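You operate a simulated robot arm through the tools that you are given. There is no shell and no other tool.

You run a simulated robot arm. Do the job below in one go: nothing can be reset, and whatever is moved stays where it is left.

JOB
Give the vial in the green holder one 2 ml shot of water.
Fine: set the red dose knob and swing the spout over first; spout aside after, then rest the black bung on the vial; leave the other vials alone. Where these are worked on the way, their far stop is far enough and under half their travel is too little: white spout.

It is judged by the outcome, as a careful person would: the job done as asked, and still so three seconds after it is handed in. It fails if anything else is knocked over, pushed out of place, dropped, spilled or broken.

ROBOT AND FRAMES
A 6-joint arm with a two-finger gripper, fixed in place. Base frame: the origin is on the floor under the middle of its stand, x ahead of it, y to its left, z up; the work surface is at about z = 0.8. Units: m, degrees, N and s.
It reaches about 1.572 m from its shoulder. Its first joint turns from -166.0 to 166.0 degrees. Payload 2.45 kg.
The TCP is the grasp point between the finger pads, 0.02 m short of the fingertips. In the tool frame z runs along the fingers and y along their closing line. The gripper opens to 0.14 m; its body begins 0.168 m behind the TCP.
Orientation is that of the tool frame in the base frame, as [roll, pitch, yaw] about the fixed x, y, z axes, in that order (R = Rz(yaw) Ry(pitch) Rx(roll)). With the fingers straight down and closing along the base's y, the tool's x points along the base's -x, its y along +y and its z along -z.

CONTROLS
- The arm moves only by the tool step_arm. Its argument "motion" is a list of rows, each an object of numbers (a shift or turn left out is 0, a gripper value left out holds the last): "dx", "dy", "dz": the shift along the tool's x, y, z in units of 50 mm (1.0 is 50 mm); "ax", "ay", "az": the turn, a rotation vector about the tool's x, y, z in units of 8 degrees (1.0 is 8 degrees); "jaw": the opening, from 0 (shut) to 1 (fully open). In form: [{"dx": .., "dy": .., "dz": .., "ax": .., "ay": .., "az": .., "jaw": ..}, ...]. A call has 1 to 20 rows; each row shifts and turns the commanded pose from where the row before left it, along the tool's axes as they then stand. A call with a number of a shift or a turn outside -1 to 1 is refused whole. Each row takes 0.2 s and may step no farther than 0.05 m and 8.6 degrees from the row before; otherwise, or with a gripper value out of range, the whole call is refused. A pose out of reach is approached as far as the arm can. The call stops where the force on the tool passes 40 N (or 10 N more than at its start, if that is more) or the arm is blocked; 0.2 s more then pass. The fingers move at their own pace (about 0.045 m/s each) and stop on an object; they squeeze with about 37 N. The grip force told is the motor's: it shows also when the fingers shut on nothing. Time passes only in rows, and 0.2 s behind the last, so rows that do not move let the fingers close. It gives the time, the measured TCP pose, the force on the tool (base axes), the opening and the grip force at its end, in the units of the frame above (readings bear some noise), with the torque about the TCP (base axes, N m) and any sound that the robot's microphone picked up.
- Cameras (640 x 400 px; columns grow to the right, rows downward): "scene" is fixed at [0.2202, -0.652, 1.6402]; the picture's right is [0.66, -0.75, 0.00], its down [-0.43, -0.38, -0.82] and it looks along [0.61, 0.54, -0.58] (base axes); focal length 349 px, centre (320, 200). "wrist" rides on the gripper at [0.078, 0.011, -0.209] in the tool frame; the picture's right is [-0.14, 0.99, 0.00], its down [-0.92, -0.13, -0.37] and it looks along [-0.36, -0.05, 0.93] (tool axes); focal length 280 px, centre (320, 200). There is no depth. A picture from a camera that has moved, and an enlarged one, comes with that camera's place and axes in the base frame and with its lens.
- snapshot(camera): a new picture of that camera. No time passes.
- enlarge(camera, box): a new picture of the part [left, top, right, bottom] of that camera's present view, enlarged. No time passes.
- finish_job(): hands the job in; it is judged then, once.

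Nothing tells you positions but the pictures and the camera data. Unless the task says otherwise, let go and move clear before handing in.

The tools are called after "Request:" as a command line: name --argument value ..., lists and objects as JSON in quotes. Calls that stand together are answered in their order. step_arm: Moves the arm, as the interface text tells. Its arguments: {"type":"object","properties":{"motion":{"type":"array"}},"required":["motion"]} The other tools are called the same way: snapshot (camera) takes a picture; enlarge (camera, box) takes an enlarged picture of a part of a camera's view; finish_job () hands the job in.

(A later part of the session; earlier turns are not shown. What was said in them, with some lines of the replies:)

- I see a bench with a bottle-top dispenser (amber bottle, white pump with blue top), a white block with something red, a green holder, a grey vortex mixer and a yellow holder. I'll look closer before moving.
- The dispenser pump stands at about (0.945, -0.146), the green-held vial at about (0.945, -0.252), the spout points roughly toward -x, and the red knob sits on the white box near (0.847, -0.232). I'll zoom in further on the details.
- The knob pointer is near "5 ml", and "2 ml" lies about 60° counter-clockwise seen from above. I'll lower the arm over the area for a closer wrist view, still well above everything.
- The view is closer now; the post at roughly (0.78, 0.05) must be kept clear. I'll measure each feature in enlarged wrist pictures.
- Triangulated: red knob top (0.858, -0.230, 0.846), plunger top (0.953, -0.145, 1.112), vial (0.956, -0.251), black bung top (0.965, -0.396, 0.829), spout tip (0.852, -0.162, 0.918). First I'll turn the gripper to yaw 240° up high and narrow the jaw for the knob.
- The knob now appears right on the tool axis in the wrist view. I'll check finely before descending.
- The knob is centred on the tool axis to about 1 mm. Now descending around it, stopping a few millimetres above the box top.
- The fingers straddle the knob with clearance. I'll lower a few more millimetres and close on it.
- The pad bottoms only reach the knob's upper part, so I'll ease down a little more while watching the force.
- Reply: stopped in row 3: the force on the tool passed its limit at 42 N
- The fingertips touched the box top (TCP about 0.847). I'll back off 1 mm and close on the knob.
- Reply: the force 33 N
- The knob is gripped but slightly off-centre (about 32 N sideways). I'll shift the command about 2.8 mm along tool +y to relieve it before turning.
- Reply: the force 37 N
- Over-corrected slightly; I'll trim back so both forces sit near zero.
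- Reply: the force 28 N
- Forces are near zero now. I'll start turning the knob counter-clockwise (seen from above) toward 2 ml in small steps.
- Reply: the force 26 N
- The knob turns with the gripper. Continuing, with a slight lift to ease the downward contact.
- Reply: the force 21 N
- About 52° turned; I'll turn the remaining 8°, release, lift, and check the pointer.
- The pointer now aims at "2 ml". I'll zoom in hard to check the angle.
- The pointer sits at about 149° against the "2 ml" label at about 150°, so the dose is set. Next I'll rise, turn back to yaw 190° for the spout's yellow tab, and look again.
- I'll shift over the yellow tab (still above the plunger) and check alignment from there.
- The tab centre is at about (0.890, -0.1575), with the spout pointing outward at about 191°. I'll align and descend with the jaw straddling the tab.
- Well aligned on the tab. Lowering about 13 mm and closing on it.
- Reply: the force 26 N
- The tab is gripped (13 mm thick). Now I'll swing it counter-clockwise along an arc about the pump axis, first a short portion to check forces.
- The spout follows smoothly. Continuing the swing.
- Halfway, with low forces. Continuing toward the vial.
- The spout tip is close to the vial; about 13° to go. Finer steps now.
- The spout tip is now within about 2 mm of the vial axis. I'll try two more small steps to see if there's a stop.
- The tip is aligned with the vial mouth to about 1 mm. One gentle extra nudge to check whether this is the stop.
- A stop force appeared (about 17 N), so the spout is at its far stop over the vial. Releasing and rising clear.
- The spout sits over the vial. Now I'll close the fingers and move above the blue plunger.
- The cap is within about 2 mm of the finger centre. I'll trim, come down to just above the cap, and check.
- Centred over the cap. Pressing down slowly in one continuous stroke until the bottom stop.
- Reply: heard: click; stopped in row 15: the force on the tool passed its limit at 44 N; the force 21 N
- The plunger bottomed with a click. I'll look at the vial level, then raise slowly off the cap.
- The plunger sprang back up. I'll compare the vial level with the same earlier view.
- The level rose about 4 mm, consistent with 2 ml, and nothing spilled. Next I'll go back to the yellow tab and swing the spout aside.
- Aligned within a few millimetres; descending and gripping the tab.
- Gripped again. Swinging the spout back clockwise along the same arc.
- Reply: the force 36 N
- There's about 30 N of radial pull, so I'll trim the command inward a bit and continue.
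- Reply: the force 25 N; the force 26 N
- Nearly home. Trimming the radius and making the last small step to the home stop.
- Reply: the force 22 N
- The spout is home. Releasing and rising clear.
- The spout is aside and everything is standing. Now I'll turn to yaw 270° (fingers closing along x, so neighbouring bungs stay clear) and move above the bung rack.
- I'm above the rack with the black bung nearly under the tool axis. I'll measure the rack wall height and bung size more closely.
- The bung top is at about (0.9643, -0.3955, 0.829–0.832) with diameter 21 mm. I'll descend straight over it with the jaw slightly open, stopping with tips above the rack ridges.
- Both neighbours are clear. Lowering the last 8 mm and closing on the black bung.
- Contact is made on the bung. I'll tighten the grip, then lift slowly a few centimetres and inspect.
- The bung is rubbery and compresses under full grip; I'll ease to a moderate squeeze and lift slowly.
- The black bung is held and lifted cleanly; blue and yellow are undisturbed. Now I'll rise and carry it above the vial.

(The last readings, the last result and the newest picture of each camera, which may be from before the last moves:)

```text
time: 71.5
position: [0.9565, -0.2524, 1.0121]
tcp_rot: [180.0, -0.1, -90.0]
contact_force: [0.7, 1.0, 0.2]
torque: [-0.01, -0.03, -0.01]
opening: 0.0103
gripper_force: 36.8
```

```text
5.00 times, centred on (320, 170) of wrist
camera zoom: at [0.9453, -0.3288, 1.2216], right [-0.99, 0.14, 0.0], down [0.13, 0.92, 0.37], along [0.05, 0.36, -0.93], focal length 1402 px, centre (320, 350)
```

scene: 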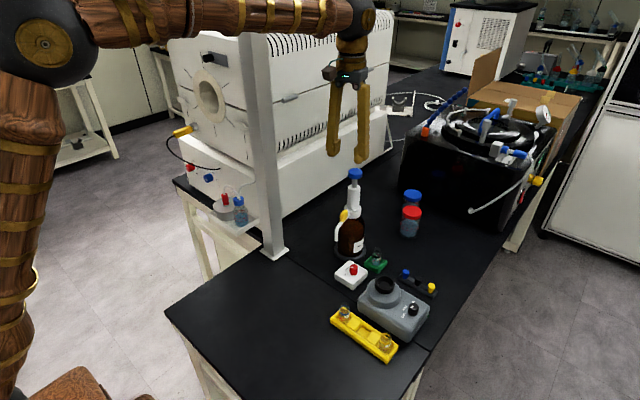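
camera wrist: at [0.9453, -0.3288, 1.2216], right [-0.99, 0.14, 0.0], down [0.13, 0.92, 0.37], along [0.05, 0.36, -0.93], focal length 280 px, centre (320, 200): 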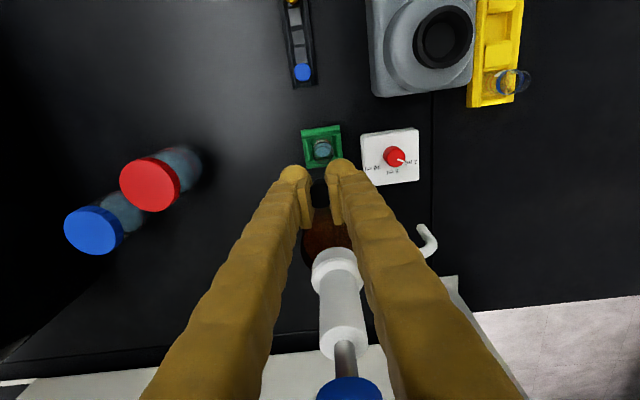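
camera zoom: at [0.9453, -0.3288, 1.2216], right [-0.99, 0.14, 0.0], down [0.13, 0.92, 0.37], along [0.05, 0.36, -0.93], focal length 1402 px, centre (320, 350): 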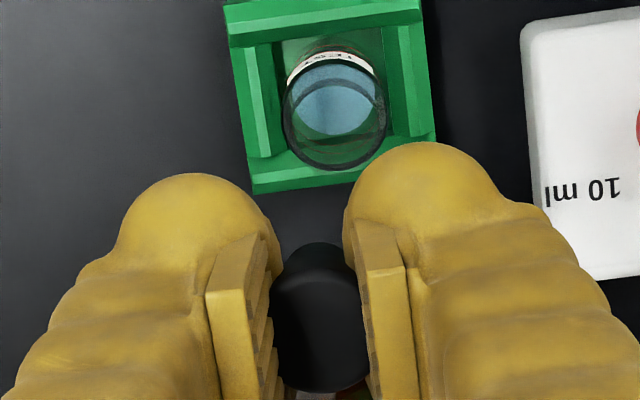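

Request:
enlarge --camera "wrist" --box '[300, 130, 345, 170]'

Request:
enlarge --camera "scene" --box '[368, 243, 386, 265]'

Request:
enlarge --camera "scene" --box '[360, 190, 390, 230]'

```text
10.00 times, centred on (322, 150) of wrist
camera zoom: at [0.9453, -0.3288, 1.2216], right [-0.99, 0.14, 0.0], down [0.13, 0.92, 0.37], along [0.05, 0.36, -0.93], focal length 2804 px, centre (295, 700)
```

zoom: 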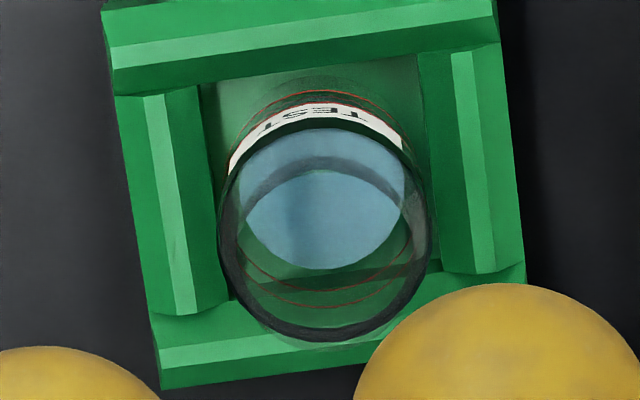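

```text
16.00 times, centred on (377, 254) of scene
camera zoom: at [0.2202, -0.652, 1.6402], right [0.66, -0.75, 0.0], down [-0.43, -0.38, -0.82], along [0.61, 0.54, -0.58], focal length 5590 px, centre (-592, -664)
```

zoom: 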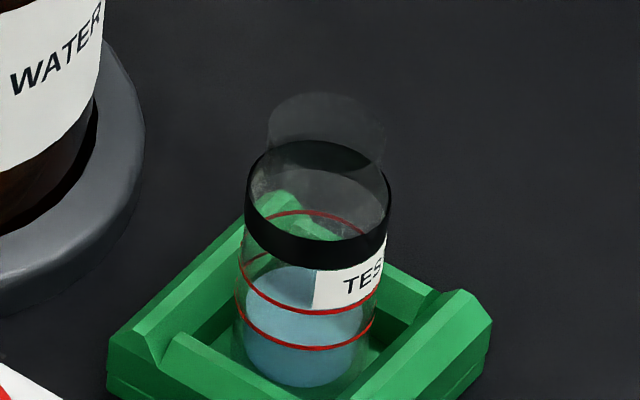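

```text
10.00 times, centred on (375, 210) of scene
camera zoom: at [0.2202, -0.652, 1.6402], right [0.66, -0.75, 0.0], down [-0.43, -0.38, -0.82], along [0.61, 0.54, -0.58], focal length 3494 px, centre (-230, 100)
```

zoom: 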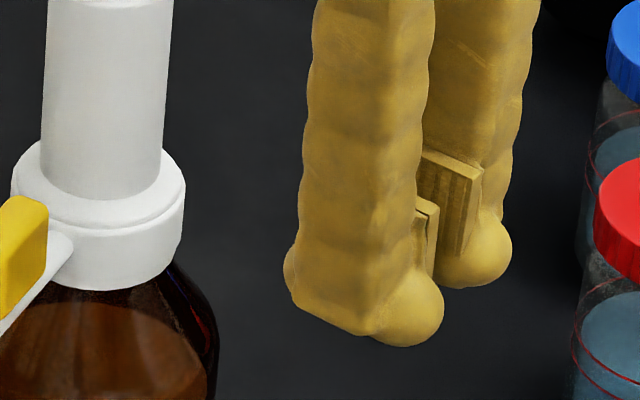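

Bung centred in the grip; the vial axis is at about (0.953, -0.2495) with rim near z 0.865, so I need about 3.5 mm in -x and 1.6 mm in +y. I'll correct and lower to just above the rim, then check.

Request:
step_arm --motion '[{"dx": -0.032, "dy": 0.072}, {"dz": 0.5}, {"dz": 0.6}, {"dz": 0.5}, {"dz": 0.4}, {}]'

Request:
enlarge --camera "wrist" --box '[280, 130, 360, 210]'

Request:
enlarge --camera "scene" --box '[360, 230, 400, 275]'

```text
time: 72.9
position: [0.9524, -0.2514, 0.9121]
tcp_rot: [180.0, -0.1, -90.0]
contact_force: [0.4, -0.2, 0.9]
torque: [-0.01, -0.02, -0.03]
opening: 0.0101
gripper_force: 37.1
```

```text
5.00 times, centred on (320, 170) of wrist
camera zoom: at [0.9405, -0.3272, 1.1209], right [-0.99, 0.14, 0.0], down [0.13, 0.92, 0.37], along [0.05, 0.36, -0.93], focal length 1402 px, centre (320, 350)
```

zoom: 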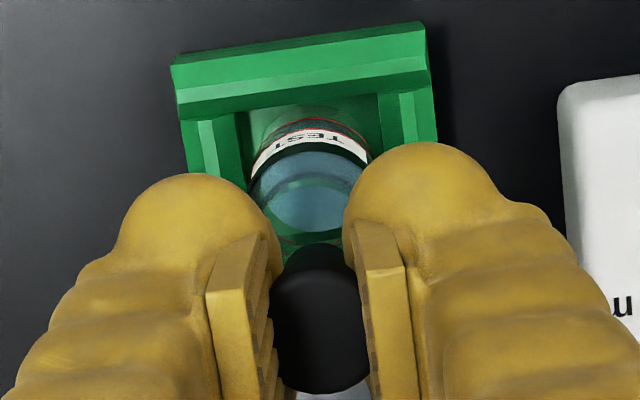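

```text
8.89 times, centred on (380, 252) of scene
camera zoom: at [0.2202, -0.652, 1.6402], right [0.66, -0.75, 0.0], down [-0.43, -0.38, -0.82], along [0.61, 0.54, -0.58], focal length 3105 px, centre (-213, -267)
```

zoom: 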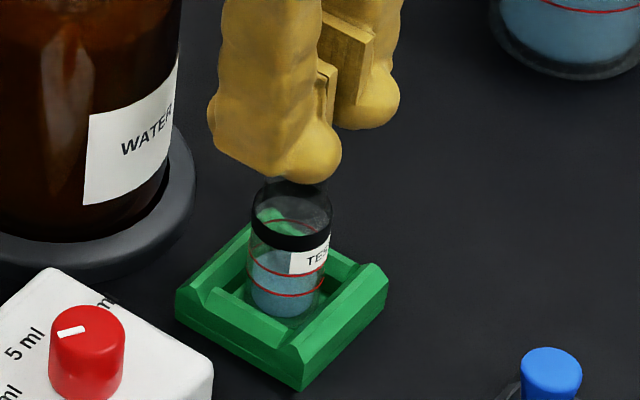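

Request:
enlarge --camera "wrist" --box '[300, 150, 340, 185]'

Request:
enlarge --camera "scene" --box '[368, 240, 392, 262]'

```text
11.43 times, centred on (320, 168) of wrist
camera zoom: at [0.9405, -0.3272, 1.1209], right [-0.99, 0.14, 0.0], down [0.13, 0.92, 0.37], along [0.05, 0.36, -0.93], focal length 3204 px, centre (320, 571)
```

zoom: 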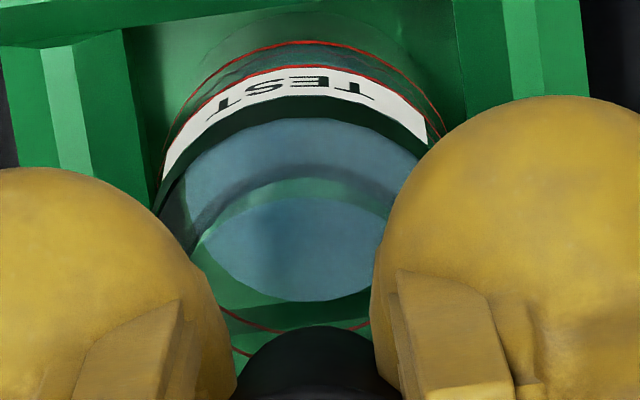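

```text
16.00 times, centred on (380, 251) of scene
camera zoom: at [0.2202, -0.652, 1.6402], right [0.66, -0.75, 0.0], down [-0.43, -0.38, -0.82], along [0.61, 0.54, -0.58], focal length 5590 px, centre (-640, -616)
```

zoom: 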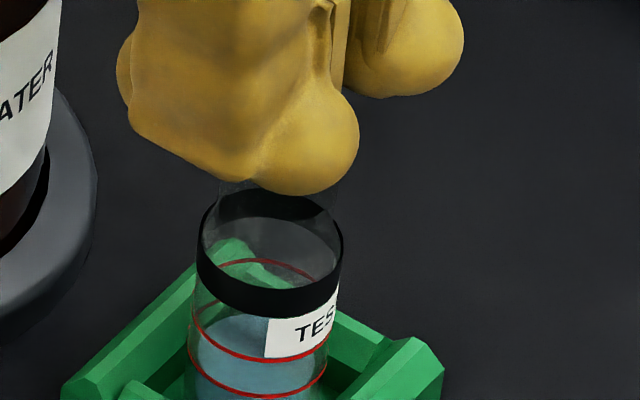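

Alignment is within about 1 mm, with the bung's lower end about 25 mm below the TCP. I'll lower to where the bung's end meets the rim, then look.

Request:
step_arm --motion '[{"dz": 0.15}, {"dz": 0.13}, {"dz": 0.1}, {}]'

Request:
enlarge --camera "wrist" --box '[295, 145, 345, 205]'

Request:
enlarge --camera "scene" --box '[363, 240, 397, 270]'

```text
time: 73.9
position: [0.9527, -0.2504, 0.8939]
tcp_rot: [180.0, -0.1, -90.1]
contact_force: [0.4, -0.1, 0.8]
torque: [0.0, 0.02, -0.01]
opening: 0.0097
gripper_force: 36.7
```

```text
6.67 times, centred on (320, 175) of wrist
camera zoom: at [0.9411, -0.3268, 1.1022], right [-0.99, 0.14, 0.0], down [0.13, 0.92, 0.37], along [0.05, 0.36, -0.93], focal length 1869 px, centre (320, 367)
```

zoom: 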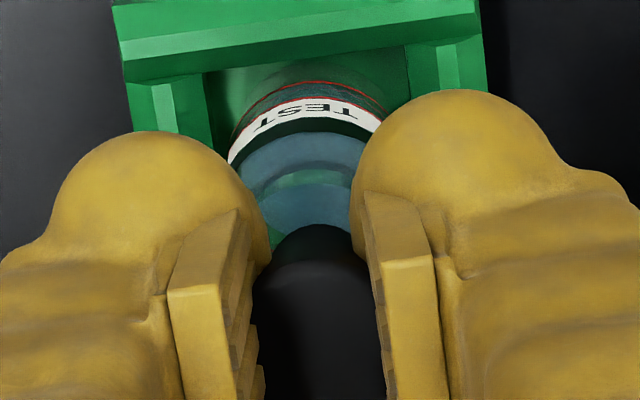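

```text
13.33 times, centred on (380, 255) of scene
camera zoom: at [0.2202, -0.652, 1.6402], right [0.66, -0.75, 0.0], down [-0.43, -0.38, -0.82], along [0.61, 0.54, -0.58], focal length 4658 px, centre (-480, -533)
```

zoom: 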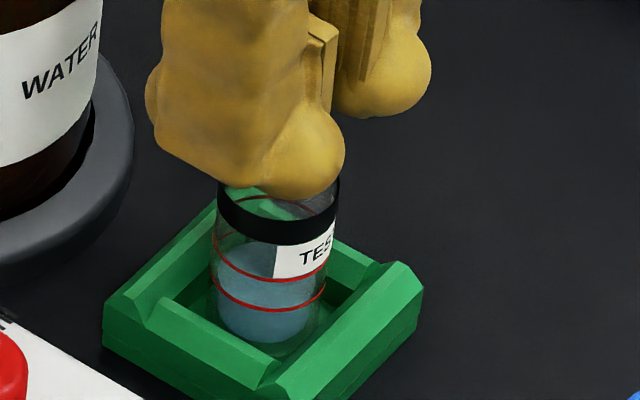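

No contact yet. Lowering in small steps with force checks.

Request:
step_arm --motion '[{"dz": 0.03}, {"dz": 0.03}, {}]'

Request:
step_arm --motion '[{"dz": 0.02}, {"dz": 0.02}, {}]'

```text
time: 74.7
position: [0.9522, -0.2497, 0.8901]
tcp_rot: [-179.9, -0.1, -89.9]
contact_force: [0.1, 0.2, -0.3]
torque: [0.01, 0.01, -0.01]
opening: 0.0099
gripper_force: 36.9
```

```text
time: 75.5
position: [0.9516, -0.2493, 0.89]
tcp_rot: [-180.0, 0.0, -90.0]
contact_force: [1.0, -1.0, 14.1]
torque: [-0.05, -0.15, 0.02]
opening: 0.0099
gripper_force: 37.1
```

Contact of about 14 N appeared. I'll look before going on.

Request:
enlarge --camera "wrist" --box '[300, 150, 345, 200]'

Request:
enlarge --camera "scene" --box '[363, 240, 397, 270]'

```text
8.00 times, centred on (322, 175) of wrist
camera zoom: at [0.9405, -0.3262, 1.098], right [-0.99, 0.14, 0.0], down [0.13, 0.92, 0.37], along [0.05, 0.36, -0.93], focal length 2243 px, centre (300, 400)
```

zoom: 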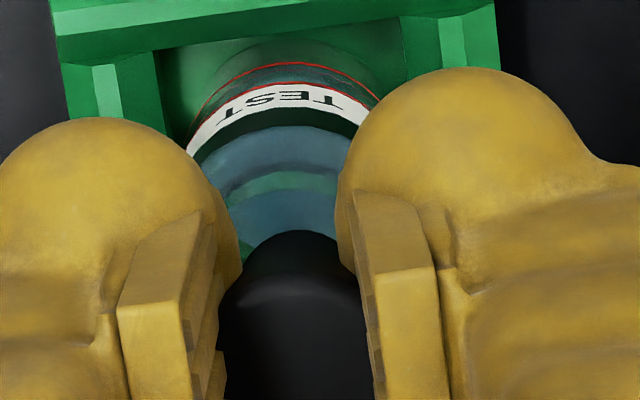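

```text
13.33 times, centred on (380, 255) of scene
camera zoom: at [0.2202, -0.652, 1.6402], right [0.66, -0.75, 0.0], down [-0.43, -0.38, -0.82], along [0.61, 0.54, -0.58], focal length 4658 px, centre (-480, -533)
```

zoom: 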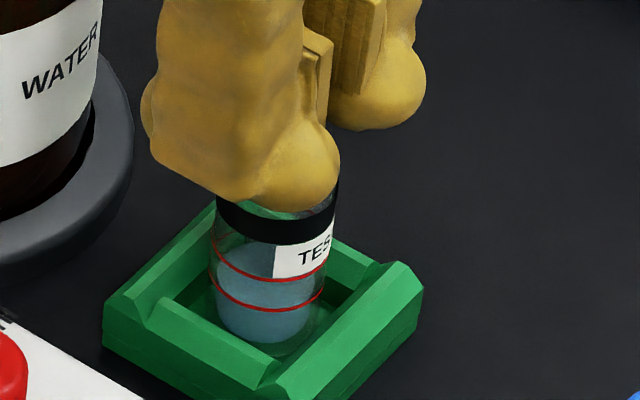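

The bung's edge seems to be catching the rim, and the near finger hides the view. I'll back up 3 cm and rotate the gripper so the scene camera can see the bung between the fingers.

Request:
step_arm --motion '[{"dz": -0.1}, {"dz": -0.25}, {"dz": -0.3}, {"az": 0.868}, {"az": 0.868}, {"az": 0.868}, {"az": 0.868}, {"az": 0.868}, {"az": 0.868}, {"az": 0.868}, {}]'

Request:
enlarge --camera "scene" --box '[358, 220, 398, 270]'

Request:
enlarge --camera "wrist" --box '[290, 140, 350, 210]'

Request:
snapshot --camera "wrist"

```text
time: 77.9
position: [0.9531, -0.2491, 0.9213]
tcp_rot: [-180.0, -0.1, -138.7]
contact_force: [-0.4, -0.2, 0.0]
torque: [-0.04, 0.0, -0.01]
opening: 0.0095
gripper_force: 37.6
```

```text
8.00 times, centred on (378, 245) of scene
camera zoom: at [0.2202, -0.652, 1.6402], right [0.66, -0.75, 0.0], down [-0.43, -0.38, -0.82], along [0.61, 0.54, -0.58], focal length 2795 px, centre (-144, -160)
```

zoom: 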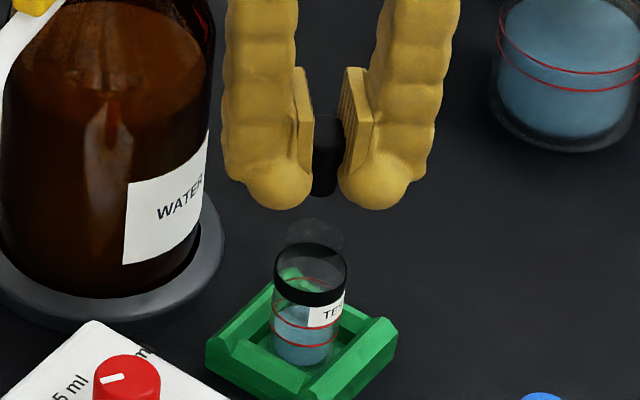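

```text
5.71 times, centred on (320, 175) of wrist
camera zoom: at [0.8862, -0.2914, 1.1294], right [-0.55, 0.83, 0.0], down [0.78, 0.51, 0.37], along [0.31, 0.2, -0.93], focal length 1602 px, centre (320, 343)
```

zoom: 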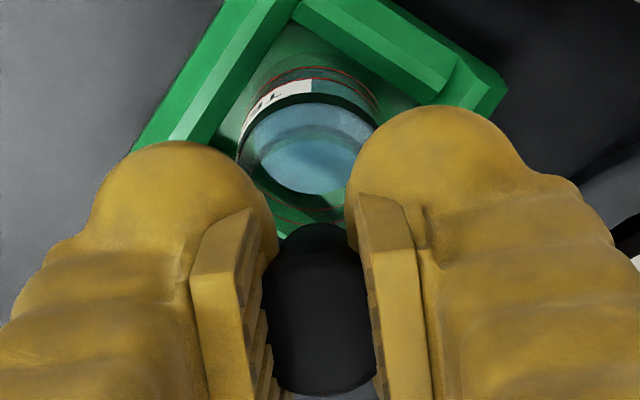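

```text
taken
camera wrist: at [0.8862, -0.2914, 1.1294], right [-0.55, 0.83, 0.0], down [0.78, 0.51, 0.37], along [0.31, 0.2, -0.93], focal length 280 px, centre (320, 200)
```

wrist: 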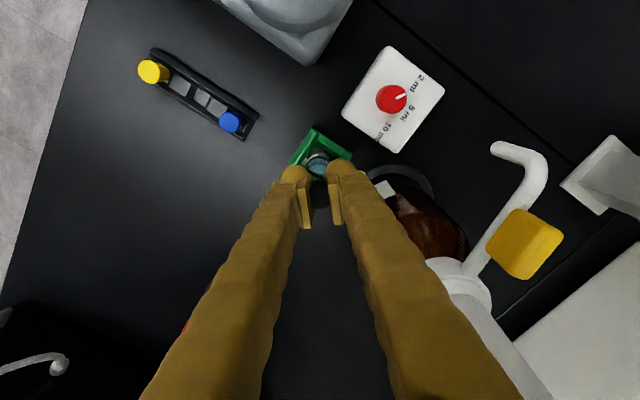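

Now the scene camera sees the bung between the fingers above the vial. Enlarging to compare the bung with the neck.

Request:
enlarge --camera "scene" --box '[366, 228, 392, 262]'

Request:
enlarge --camera "scene" --box '[368, 243, 388, 258]'

Request:
enlarge --camera "wrist" --box '[302, 145, 342, 185]'

```text
11.76 times, centred on (379, 245) of scene
camera zoom: at [0.2202, -0.652, 1.6402], right [0.66, -0.75, 0.0], down [-0.43, -0.38, -0.82], along [0.61, 0.54, -0.58], focal length 4110 px, centre (-374, -329)
```

zoom: 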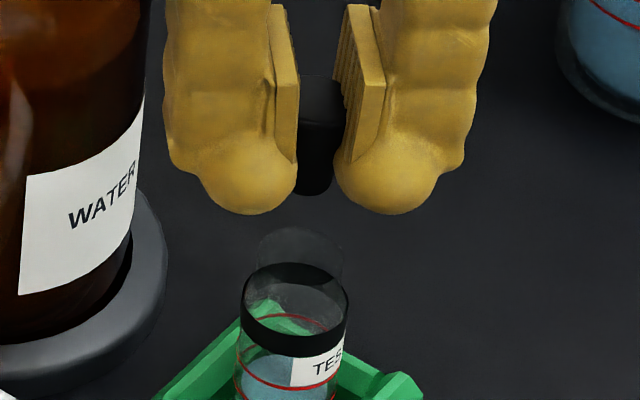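

```text
16.00 times, centred on (378, 250) of scene
camera zoom: at [0.2202, -0.652, 1.6402], right [0.66, -0.75, 0.0], down [-0.43, -0.38, -0.82], along [0.61, 0.54, -0.58], focal length 5590 px, centre (-608, -608)
```

zoom: 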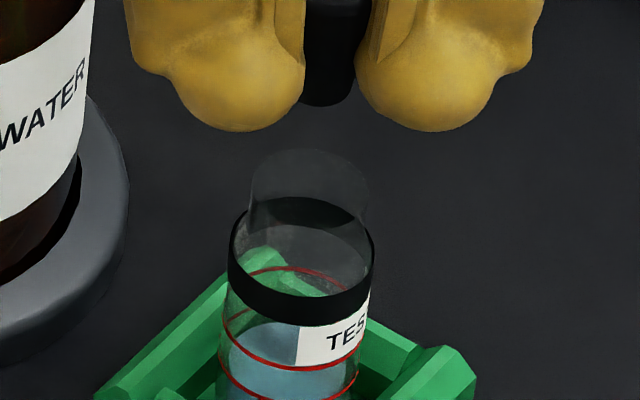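

```text
10.00 times, centred on (322, 165) of wrist
camera zoom: at [0.8862, -0.2914, 1.1294], right [-0.55, 0.83, 0.0], down [0.78, 0.51, 0.37], along [0.31, 0.2, -0.93], focal length 2804 px, centre (300, 550)
```

zoom: 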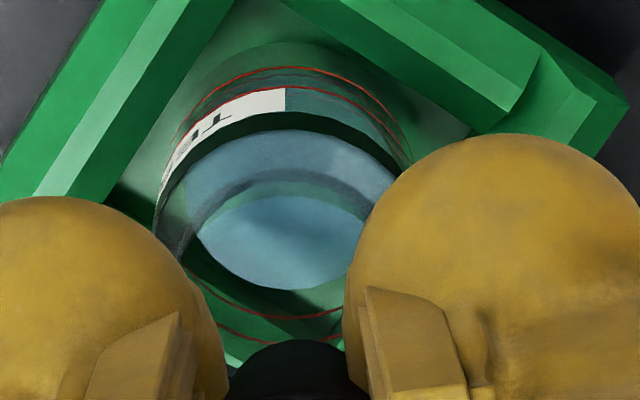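

Request:
enlarge --camera "scene" --box '[372, 232, 388, 248]'

Request:
enlarge --camera "scene" --box '[370, 244, 386, 256]'

```text
16.00 times, centred on (380, 240) of scene
camera zoom: at [0.2202, -0.652, 1.6402], right [0.66, -0.75, 0.0], down [-0.43, -0.38, -0.82], along [0.61, 0.54, -0.58], focal length 5590 px, centre (-640, -440)
```

zoom: 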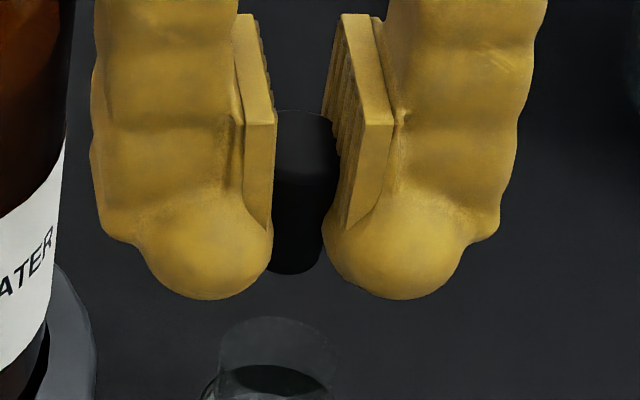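

```text
16.00 times, centred on (378, 250) of scene
camera zoom: at [0.2202, -0.652, 1.6402], right [0.66, -0.75, 0.0], down [-0.43, -0.38, -0.82], along [0.61, 0.54, -0.58], focal length 5590 px, centre (-608, -600)
```

zoom: 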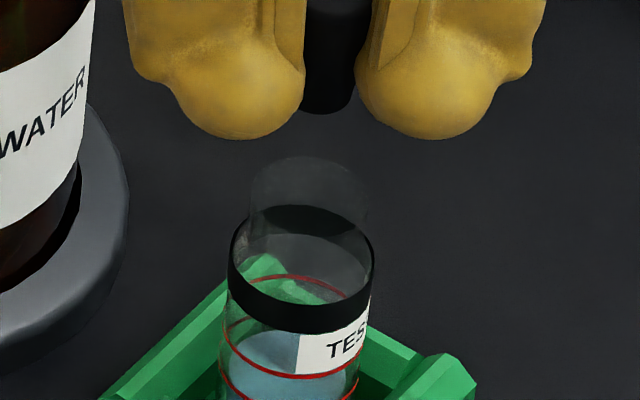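

The bung is nearly over the neck, with the vial about 1 mm further toward scene-right. I'll shift 1 mm that way and lower to just above the rim with the clear view.

Request:
step_arm --motion '[{"dy": -0.02}, {"dz": 0.2}, {"dz": 0.2}, {"dz": 0.1}, {}]'

Request:
enlarge --camera "scene" --box '[370, 238, 388, 258]'

Request:
enlarge --camera "wrist" --box '[300, 150, 340, 190]'

```text
time: 79.1
position: [0.9537, -0.2499, 0.8938]
tcp_rot: [-179.8, -0.2, -138.6]
contact_force: [0.4, 0.5, 0.0]
torque: [0.01, 0.0, -0.01]
opening: 0.0095
gripper_force: 37.4
```

```text
16.00 times, centred on (379, 248) of scene
camera zoom: at [0.2202, -0.652, 1.6402], right [0.66, -0.75, 0.0], down [-0.43, -0.38, -0.82], along [0.61, 0.54, -0.58], focal length 5590 px, centre (-624, -568)
```

zoom: 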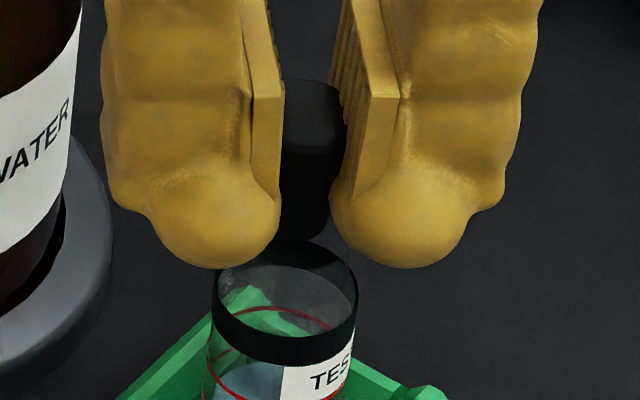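

```text
10.00 times, centred on (320, 170) of wrist
camera zoom: at [0.8866, -0.2922, 1.1041], right [-0.55, 0.83, 0.0], down [0.78, 0.51, 0.37], along [0.31, 0.2, -0.93], focal length 2804 px, centre (320, 500)
```

zoom: 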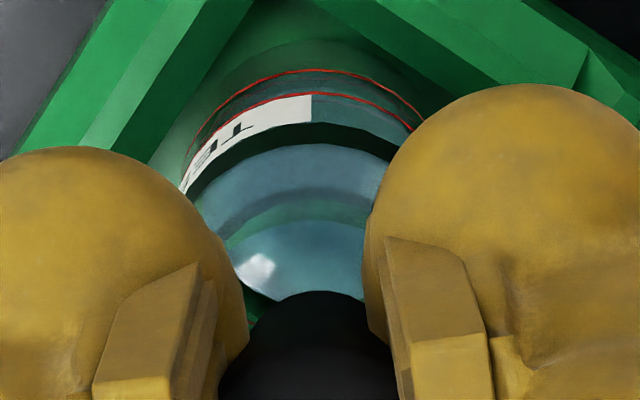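

Alignment looks good to under 1 mm. Lowering in 1 mm increments with force checks.

Request:
step_arm --motion '[{"dy": -0.01, "dz": 0.02}, {"dz": 0.02}, {}]'

Request:
step_arm --motion '[{"dz": 0.02}, {"dz": 0.02}, {}]'

```text
time: 79.9
position: [0.9544, -0.2498, 0.894]
tcp_rot: [-180.0, -0.2, -138.5]
contact_force: [-0.2, -0.2, 0.4]
torque: [0.0, 0.01, -0.01]
opening: 0.0095
gripper_force: 37.0
```

```text
time: 80.7
position: [0.9525, -0.2495, 0.8926]
tcp_rot: [180.0, -0.1, -138.6]
contact_force: [0.9, -0.5, -0.6]
torque: [0.01, 0.03, -0.01]
opening: 0.0096
gripper_force: 36.9
```

Request:
step_arm --motion '[{"dz": 0.02}, {}]'

Request:
step_arm --motion '[{"dz": 0.02}, {}]'

```text
time: 81.3
position: [0.9523, -0.2496, 0.8902]
tcp_rot: [180.0, -0.1, -138.6]
contact_force: [-0.7, 0.1, -0.1]
torque: [0.02, -0.02, -0.01]
opening: 0.0093
gripper_force: 37.0
```

```text
time: 81.9
position: [0.9528, -0.2503, 0.8899]
tcp_rot: [179.9, -0.1, -138.7]
contact_force: [0.6, -0.2, 0.1]
torque: [0.02, 0.0, 0.0]
opening: 0.0094
gripper_force: 37.2
```

Request:
step_arm --motion '[{"dz": 0.02}, {}]'

Request:
step_arm --motion '[{"dz": 0.02}, {}]'

Request:
enlarge --camera "scene" --box '[370, 238, 388, 258]'

Request:
enlarge --camera "wrist" --box '[300, 150, 340, 190]'

```text
time: 82.5
position: [0.9531, -0.2503, 0.8897]
tcp_rot: [-180.0, -0.1, -138.6]
contact_force: [-0.4, 0.6, 8.9]
torque: [-0.03, 0.02, -0.01]
opening: 0.0095
gripper_force: 36.6
```

```text
time: 83.1
position: [0.9528, -0.2494, 0.8896]
tcp_rot: [-179.8, 0.1, -138.6]
contact_force: [-2.4, 0.8, 26.5]
torque: [0.11, 0.13, 0.02]
opening: 0.0094
gripper_force: 36.7
```

```text
16.00 times, centred on (379, 248) of scene
camera zoom: at [0.2202, -0.652, 1.6402], right [0.66, -0.75, 0.0], down [-0.43, -0.38, -0.82], along [0.61, 0.54, -0.58], focal length 5590 px, centre (-624, -568)
```

zoom: 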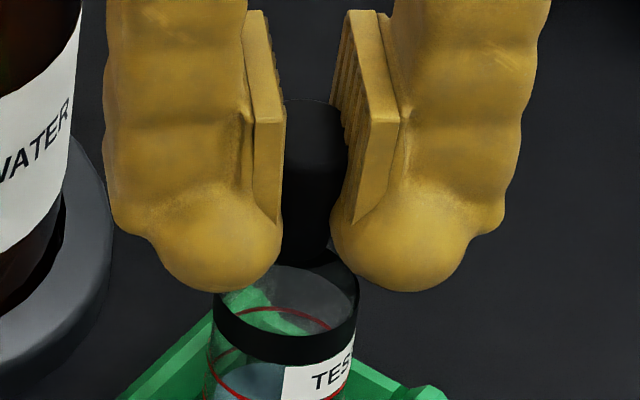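

```text
10.00 times, centred on (320, 170) of wrist
camera zoom: at [0.8869, -0.2927, 1.0977], right [-0.55, 0.83, 0.0], down [0.78, 0.51, 0.37], along [0.31, 0.2, -0.93], focal length 2804 px, centre (320, 500)
```

zoom: 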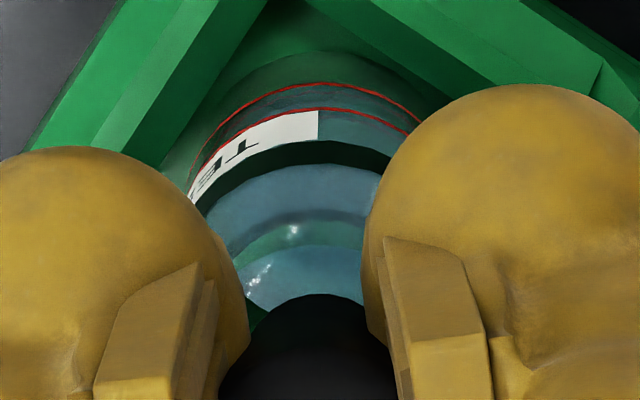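

Contact came at the same height as before and is now nearly centred, so the bung end is in the neck. I'll relieve the downward load and open the jaw gradually to let it rest.

Request:
step_arm --motion '[{"dz": -0.02}, {}]'

```text
time: 83.7
position: [0.9531, -0.2506, 0.8879]
tcp_rot: [-179.8, -0.1, -138.7]
contact_force: [0.7, 0.4, 23.8]
torque: [0.03, 0.02, -0.04]
opening: 0.0095
gripper_force: 36.7
```

Request:
step_arm --motion '[{"dz": -0.02}, {}]'

Request:
enlarge --camera "scene" --box '[370, 238, 388, 258]'

```text
time: 84.3
position: [0.9532, -0.2494, 0.8884]
tcp_rot: [-179.9, -0.2, -138.6]
contact_force: [-0.1, -0.5, 11.6]
torque: [0.05, 0.04, 0.03]
opening: 0.0127
gripper_force: 29.4
```

```text
16.00 times, centred on (379, 248) of scene
camera zoom: at [0.2202, -0.652, 1.6402], right [0.66, -0.75, 0.0], down [-0.43, -0.38, -0.82], along [0.61, 0.54, -0.58], focal length 5590 px, centre (-624, -568)
```

zoom: 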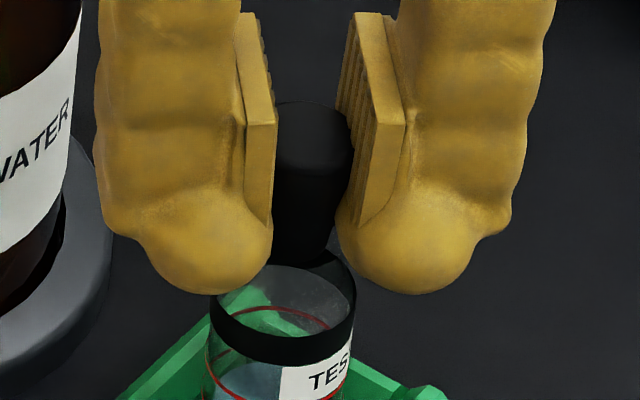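

The bung stays with the vial as the fingers ease up. Now opening the jaw gradually.

Request:
step_arm --motion '[{"jaw": 0.1}, {"jaw": 0.12}, {"jaw": 0.14}, {"jaw": 0.16}, {"jaw": 0.18}, {"jaw": 0.2}, {"jaw": 0.23}, {"jaw": 0.26}, {"jaw": 0.3}, {}]'

Request:
enlarge --camera "scene" --box '[366, 236, 392, 262]'

Request:
enlarge --camera "wrist" --box '[280, 140, 360, 220]'

```text
time: 86.5
position: [0.9524, -0.2501, 0.8891]
tcp_rot: [180.0, -0.1, -138.6]
contact_force: [0.5, 0.2, 0.7]
torque: [-0.01, 0.01, 0.01]
opening: 0.0418
gripper_force: 0.0
```

```text
15.38 times, centred on (379, 249) of scene
camera zoom: at [0.2202, -0.652, 1.6402], right [0.66, -0.75, 0.0], down [-0.43, -0.38, -0.82], along [0.61, 0.54, -0.58], focal length 5375 px, centre (-588, -554)
```

zoom: 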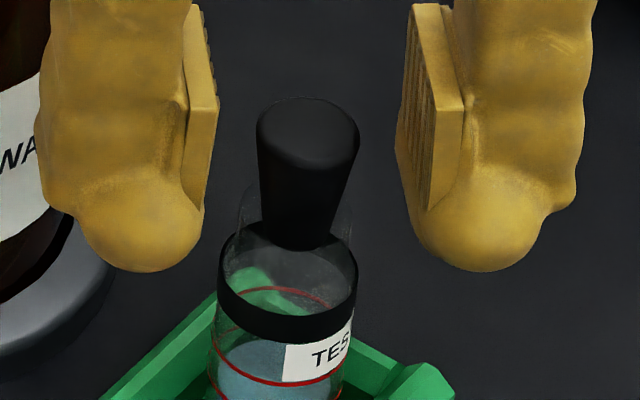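

```text
5.00 times, centred on (320, 180) of wrist
camera zoom: at [0.8869, -0.2928, 1.098], right [-0.55, 0.83, 0.0], down [0.78, 0.51, 0.37], along [0.31, 0.2, -0.93], focal length 1402 px, centre (320, 300)
```

zoom: 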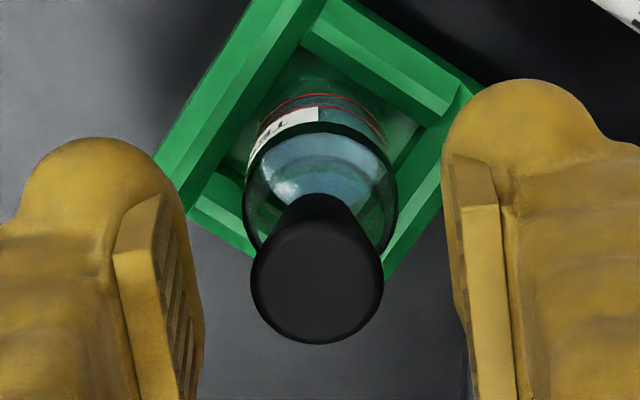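

The black bung now stands upright in the vial's neck, free of the fingers. I'll rise straight up slowly and then re-check.

Request:
step_arm --motion '[{"dz": -0.1}, {"dz": -0.2}, {"dz": -0.3}, {"dz": -0.5}, {"dz": -0.7}, {"dz": -0.8}, {"dz": -0.8}, {"dz": -0.8}, {"dz": -0.8}, {}]'

Request:
enlarge --camera "scene" --box '[366, 236, 392, 262]'

Request:
enlarge --camera "wrist" --box '[280, 100, 360, 170]'

Request:
snapshot --camera "scene"

```text
time: 88.7
position: [0.953, -0.25, 1.1401]
tcp_rot: [180.0, -0.1, -138.5]
contact_force: [1.0, 0.3, 0.3]
torque: [0.04, 0.02, -0.03]
opening: 0.0419
gripper_force: 0.1
```

```text
15.38 times, centred on (379, 249) of scene
camera zoom: at [0.2202, -0.652, 1.6402], right [0.66, -0.75, 0.0], down [-0.43, -0.38, -0.82], along [0.61, 0.54, -0.58], focal length 5375 px, centre (-588, -554)
```

zoom: 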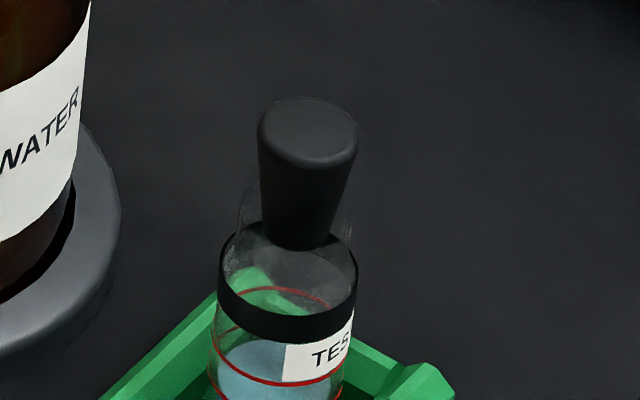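

```text
5.71 times, centred on (320, 135) of wrist
camera zoom: at [0.8865, -0.2932, 1.3495], right [-0.55, 0.83, 0.0], down [0.78, 0.51, 0.37], along [0.31, 0.2, -0.93], focal length 1602 px, centre (320, 571)
```

zoom: 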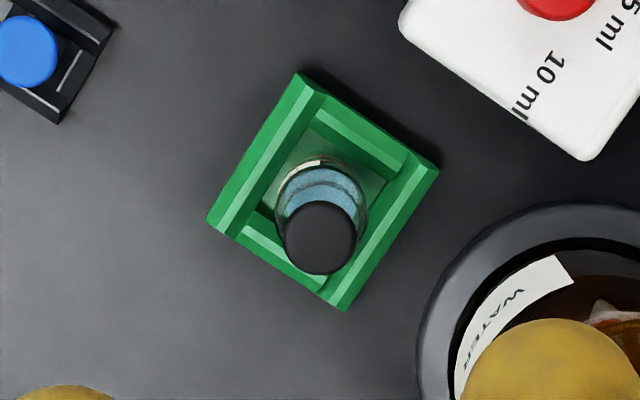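

```text
taken
```

scene: 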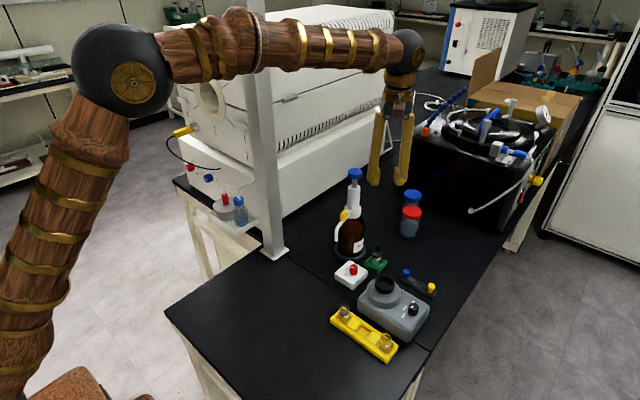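

The bung rests upright on the vial. I'll move the arm further clear, wait a few seconds, and check everything is still in place.

Request:
step_arm --motion '[{"dz": -0.9}, {"dz": -0.9}, {"dz": -0.9}, {}, {}, {}, {}, {}, {}, {}, {}, {}, {}, {}, {}, {}, {}, {}, {}]'

Request:
enlarge --camera "scene" --box '[366, 236, 392, 262]'

Request:
enlarge --camera "scene" --box '[310, 150, 450, 370]'

Request:
snapshot --camera "wrist"

Request:
enlarge --camera "scene" --box '[320, 200, 390, 295]'

```text
time: 92.7
position: [0.9533, -0.2491, 1.2763]
tcp_rot: [180.0, -0.2, -138.6]
contact_force: [0.8, -0.1, -1.1]
torque: [-0.03, -0.03, 0.0]
opening: 0.0419
gripper_force: 0.1
```

```text
15.38 times, centred on (379, 249) of scene
camera zoom: at [0.2202, -0.652, 1.6402], right [0.66, -0.75, 0.0], down [-0.43, -0.38, -0.82], along [0.61, 0.54, -0.58], focal length 5375 px, centre (-588, -554)
```

zoom: 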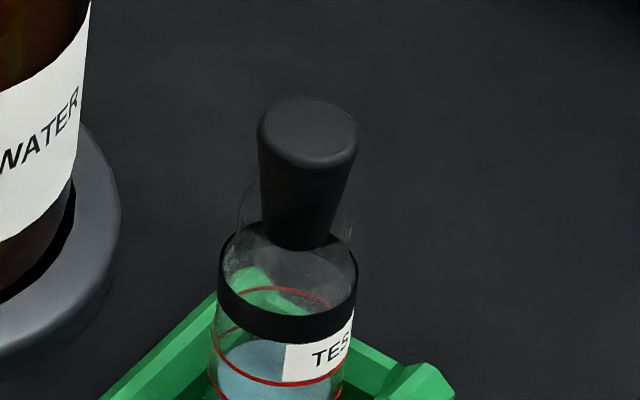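

```text
1.82 times, centred on (380, 260) of scene
camera zoom: at [0.2202, -0.652, 1.6402], right [0.66, -0.75, 0.0], down [-0.43, -0.38, -0.82], along [0.61, 0.54, -0.58], focal length 635 px, centre (211, 91)
```

zoom: 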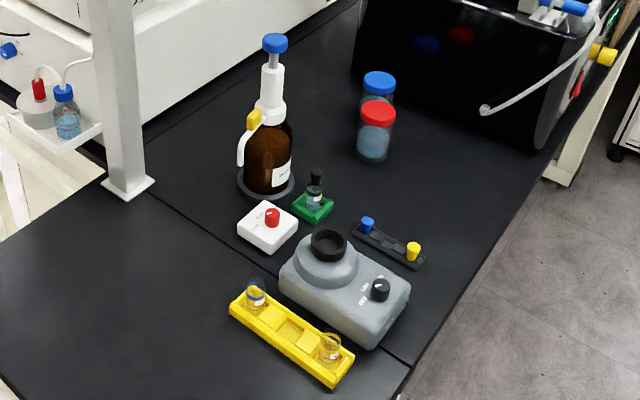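

```text
taken
camera wrist: at [0.8861, -0.2926, 1.4846], right [-0.55, 0.83, 0.0], down [0.78, 0.51, 0.37], along [0.31, 0.2, -0.93], focal length 280 px, centre (320, 200)
```

wrist: 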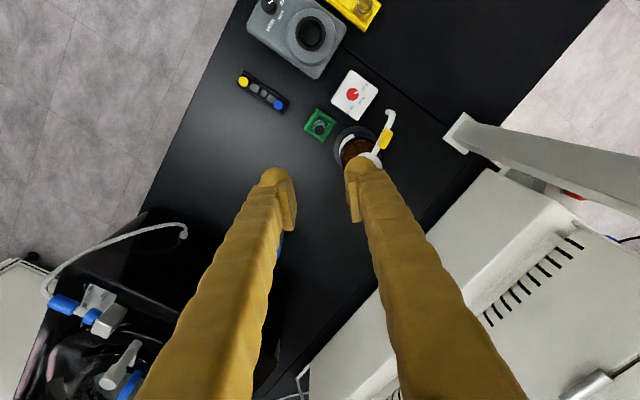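

```text
4.21 times, centred on (355, 248) of scene
camera zoom: at [0.2202, -0.652, 1.6402], right [0.66, -0.75, 0.0], down [-0.43, -0.38, -0.82], along [0.61, 0.54, -0.58], focal length 1471 px, centre (173, 0)
```

zoom: 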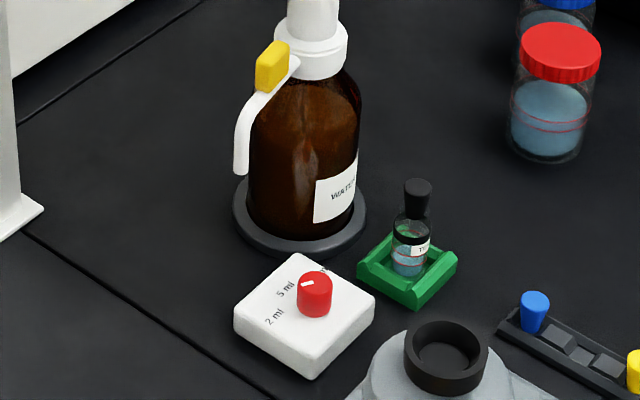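

The dose knob is on 2 ml and the vial has had its single shot. The spout is back at its home stop. The black bung has stood steadily on the vial for several seconds. The other vials, bungs and jars look undisturbed, and the arm is open and clear, so I'm handing in.

Request:
finish_job

```text
The job is handed in.
```

The vial in the green holder got one 2 ml shot of water, and I've handed the job in.

- **Dose:** I turned the red knob from 5 ml to 2 ml before pressing.
- **Spout:** I swung it to its far stop over the vial for the shot, then back to its home stop afterwards.
- **Shot:** I pressed the plunger once, all the way down with a click. The water level in the vial rose about 4 mm, which fits 2 ml, and I saw no spill.
- **Bung:** The black bung stands upright, about 4 mm into the vial's neck. It had not moved several seconds after I let go. I did not press it down further.

The first try at placing the bung touched the vial with about 14 N, so I backed off, re-aligned and placed it on the second try. The other vials, bungs and jars looked undisturbed in the last pictures, and the arm was open and clear at hand-in.
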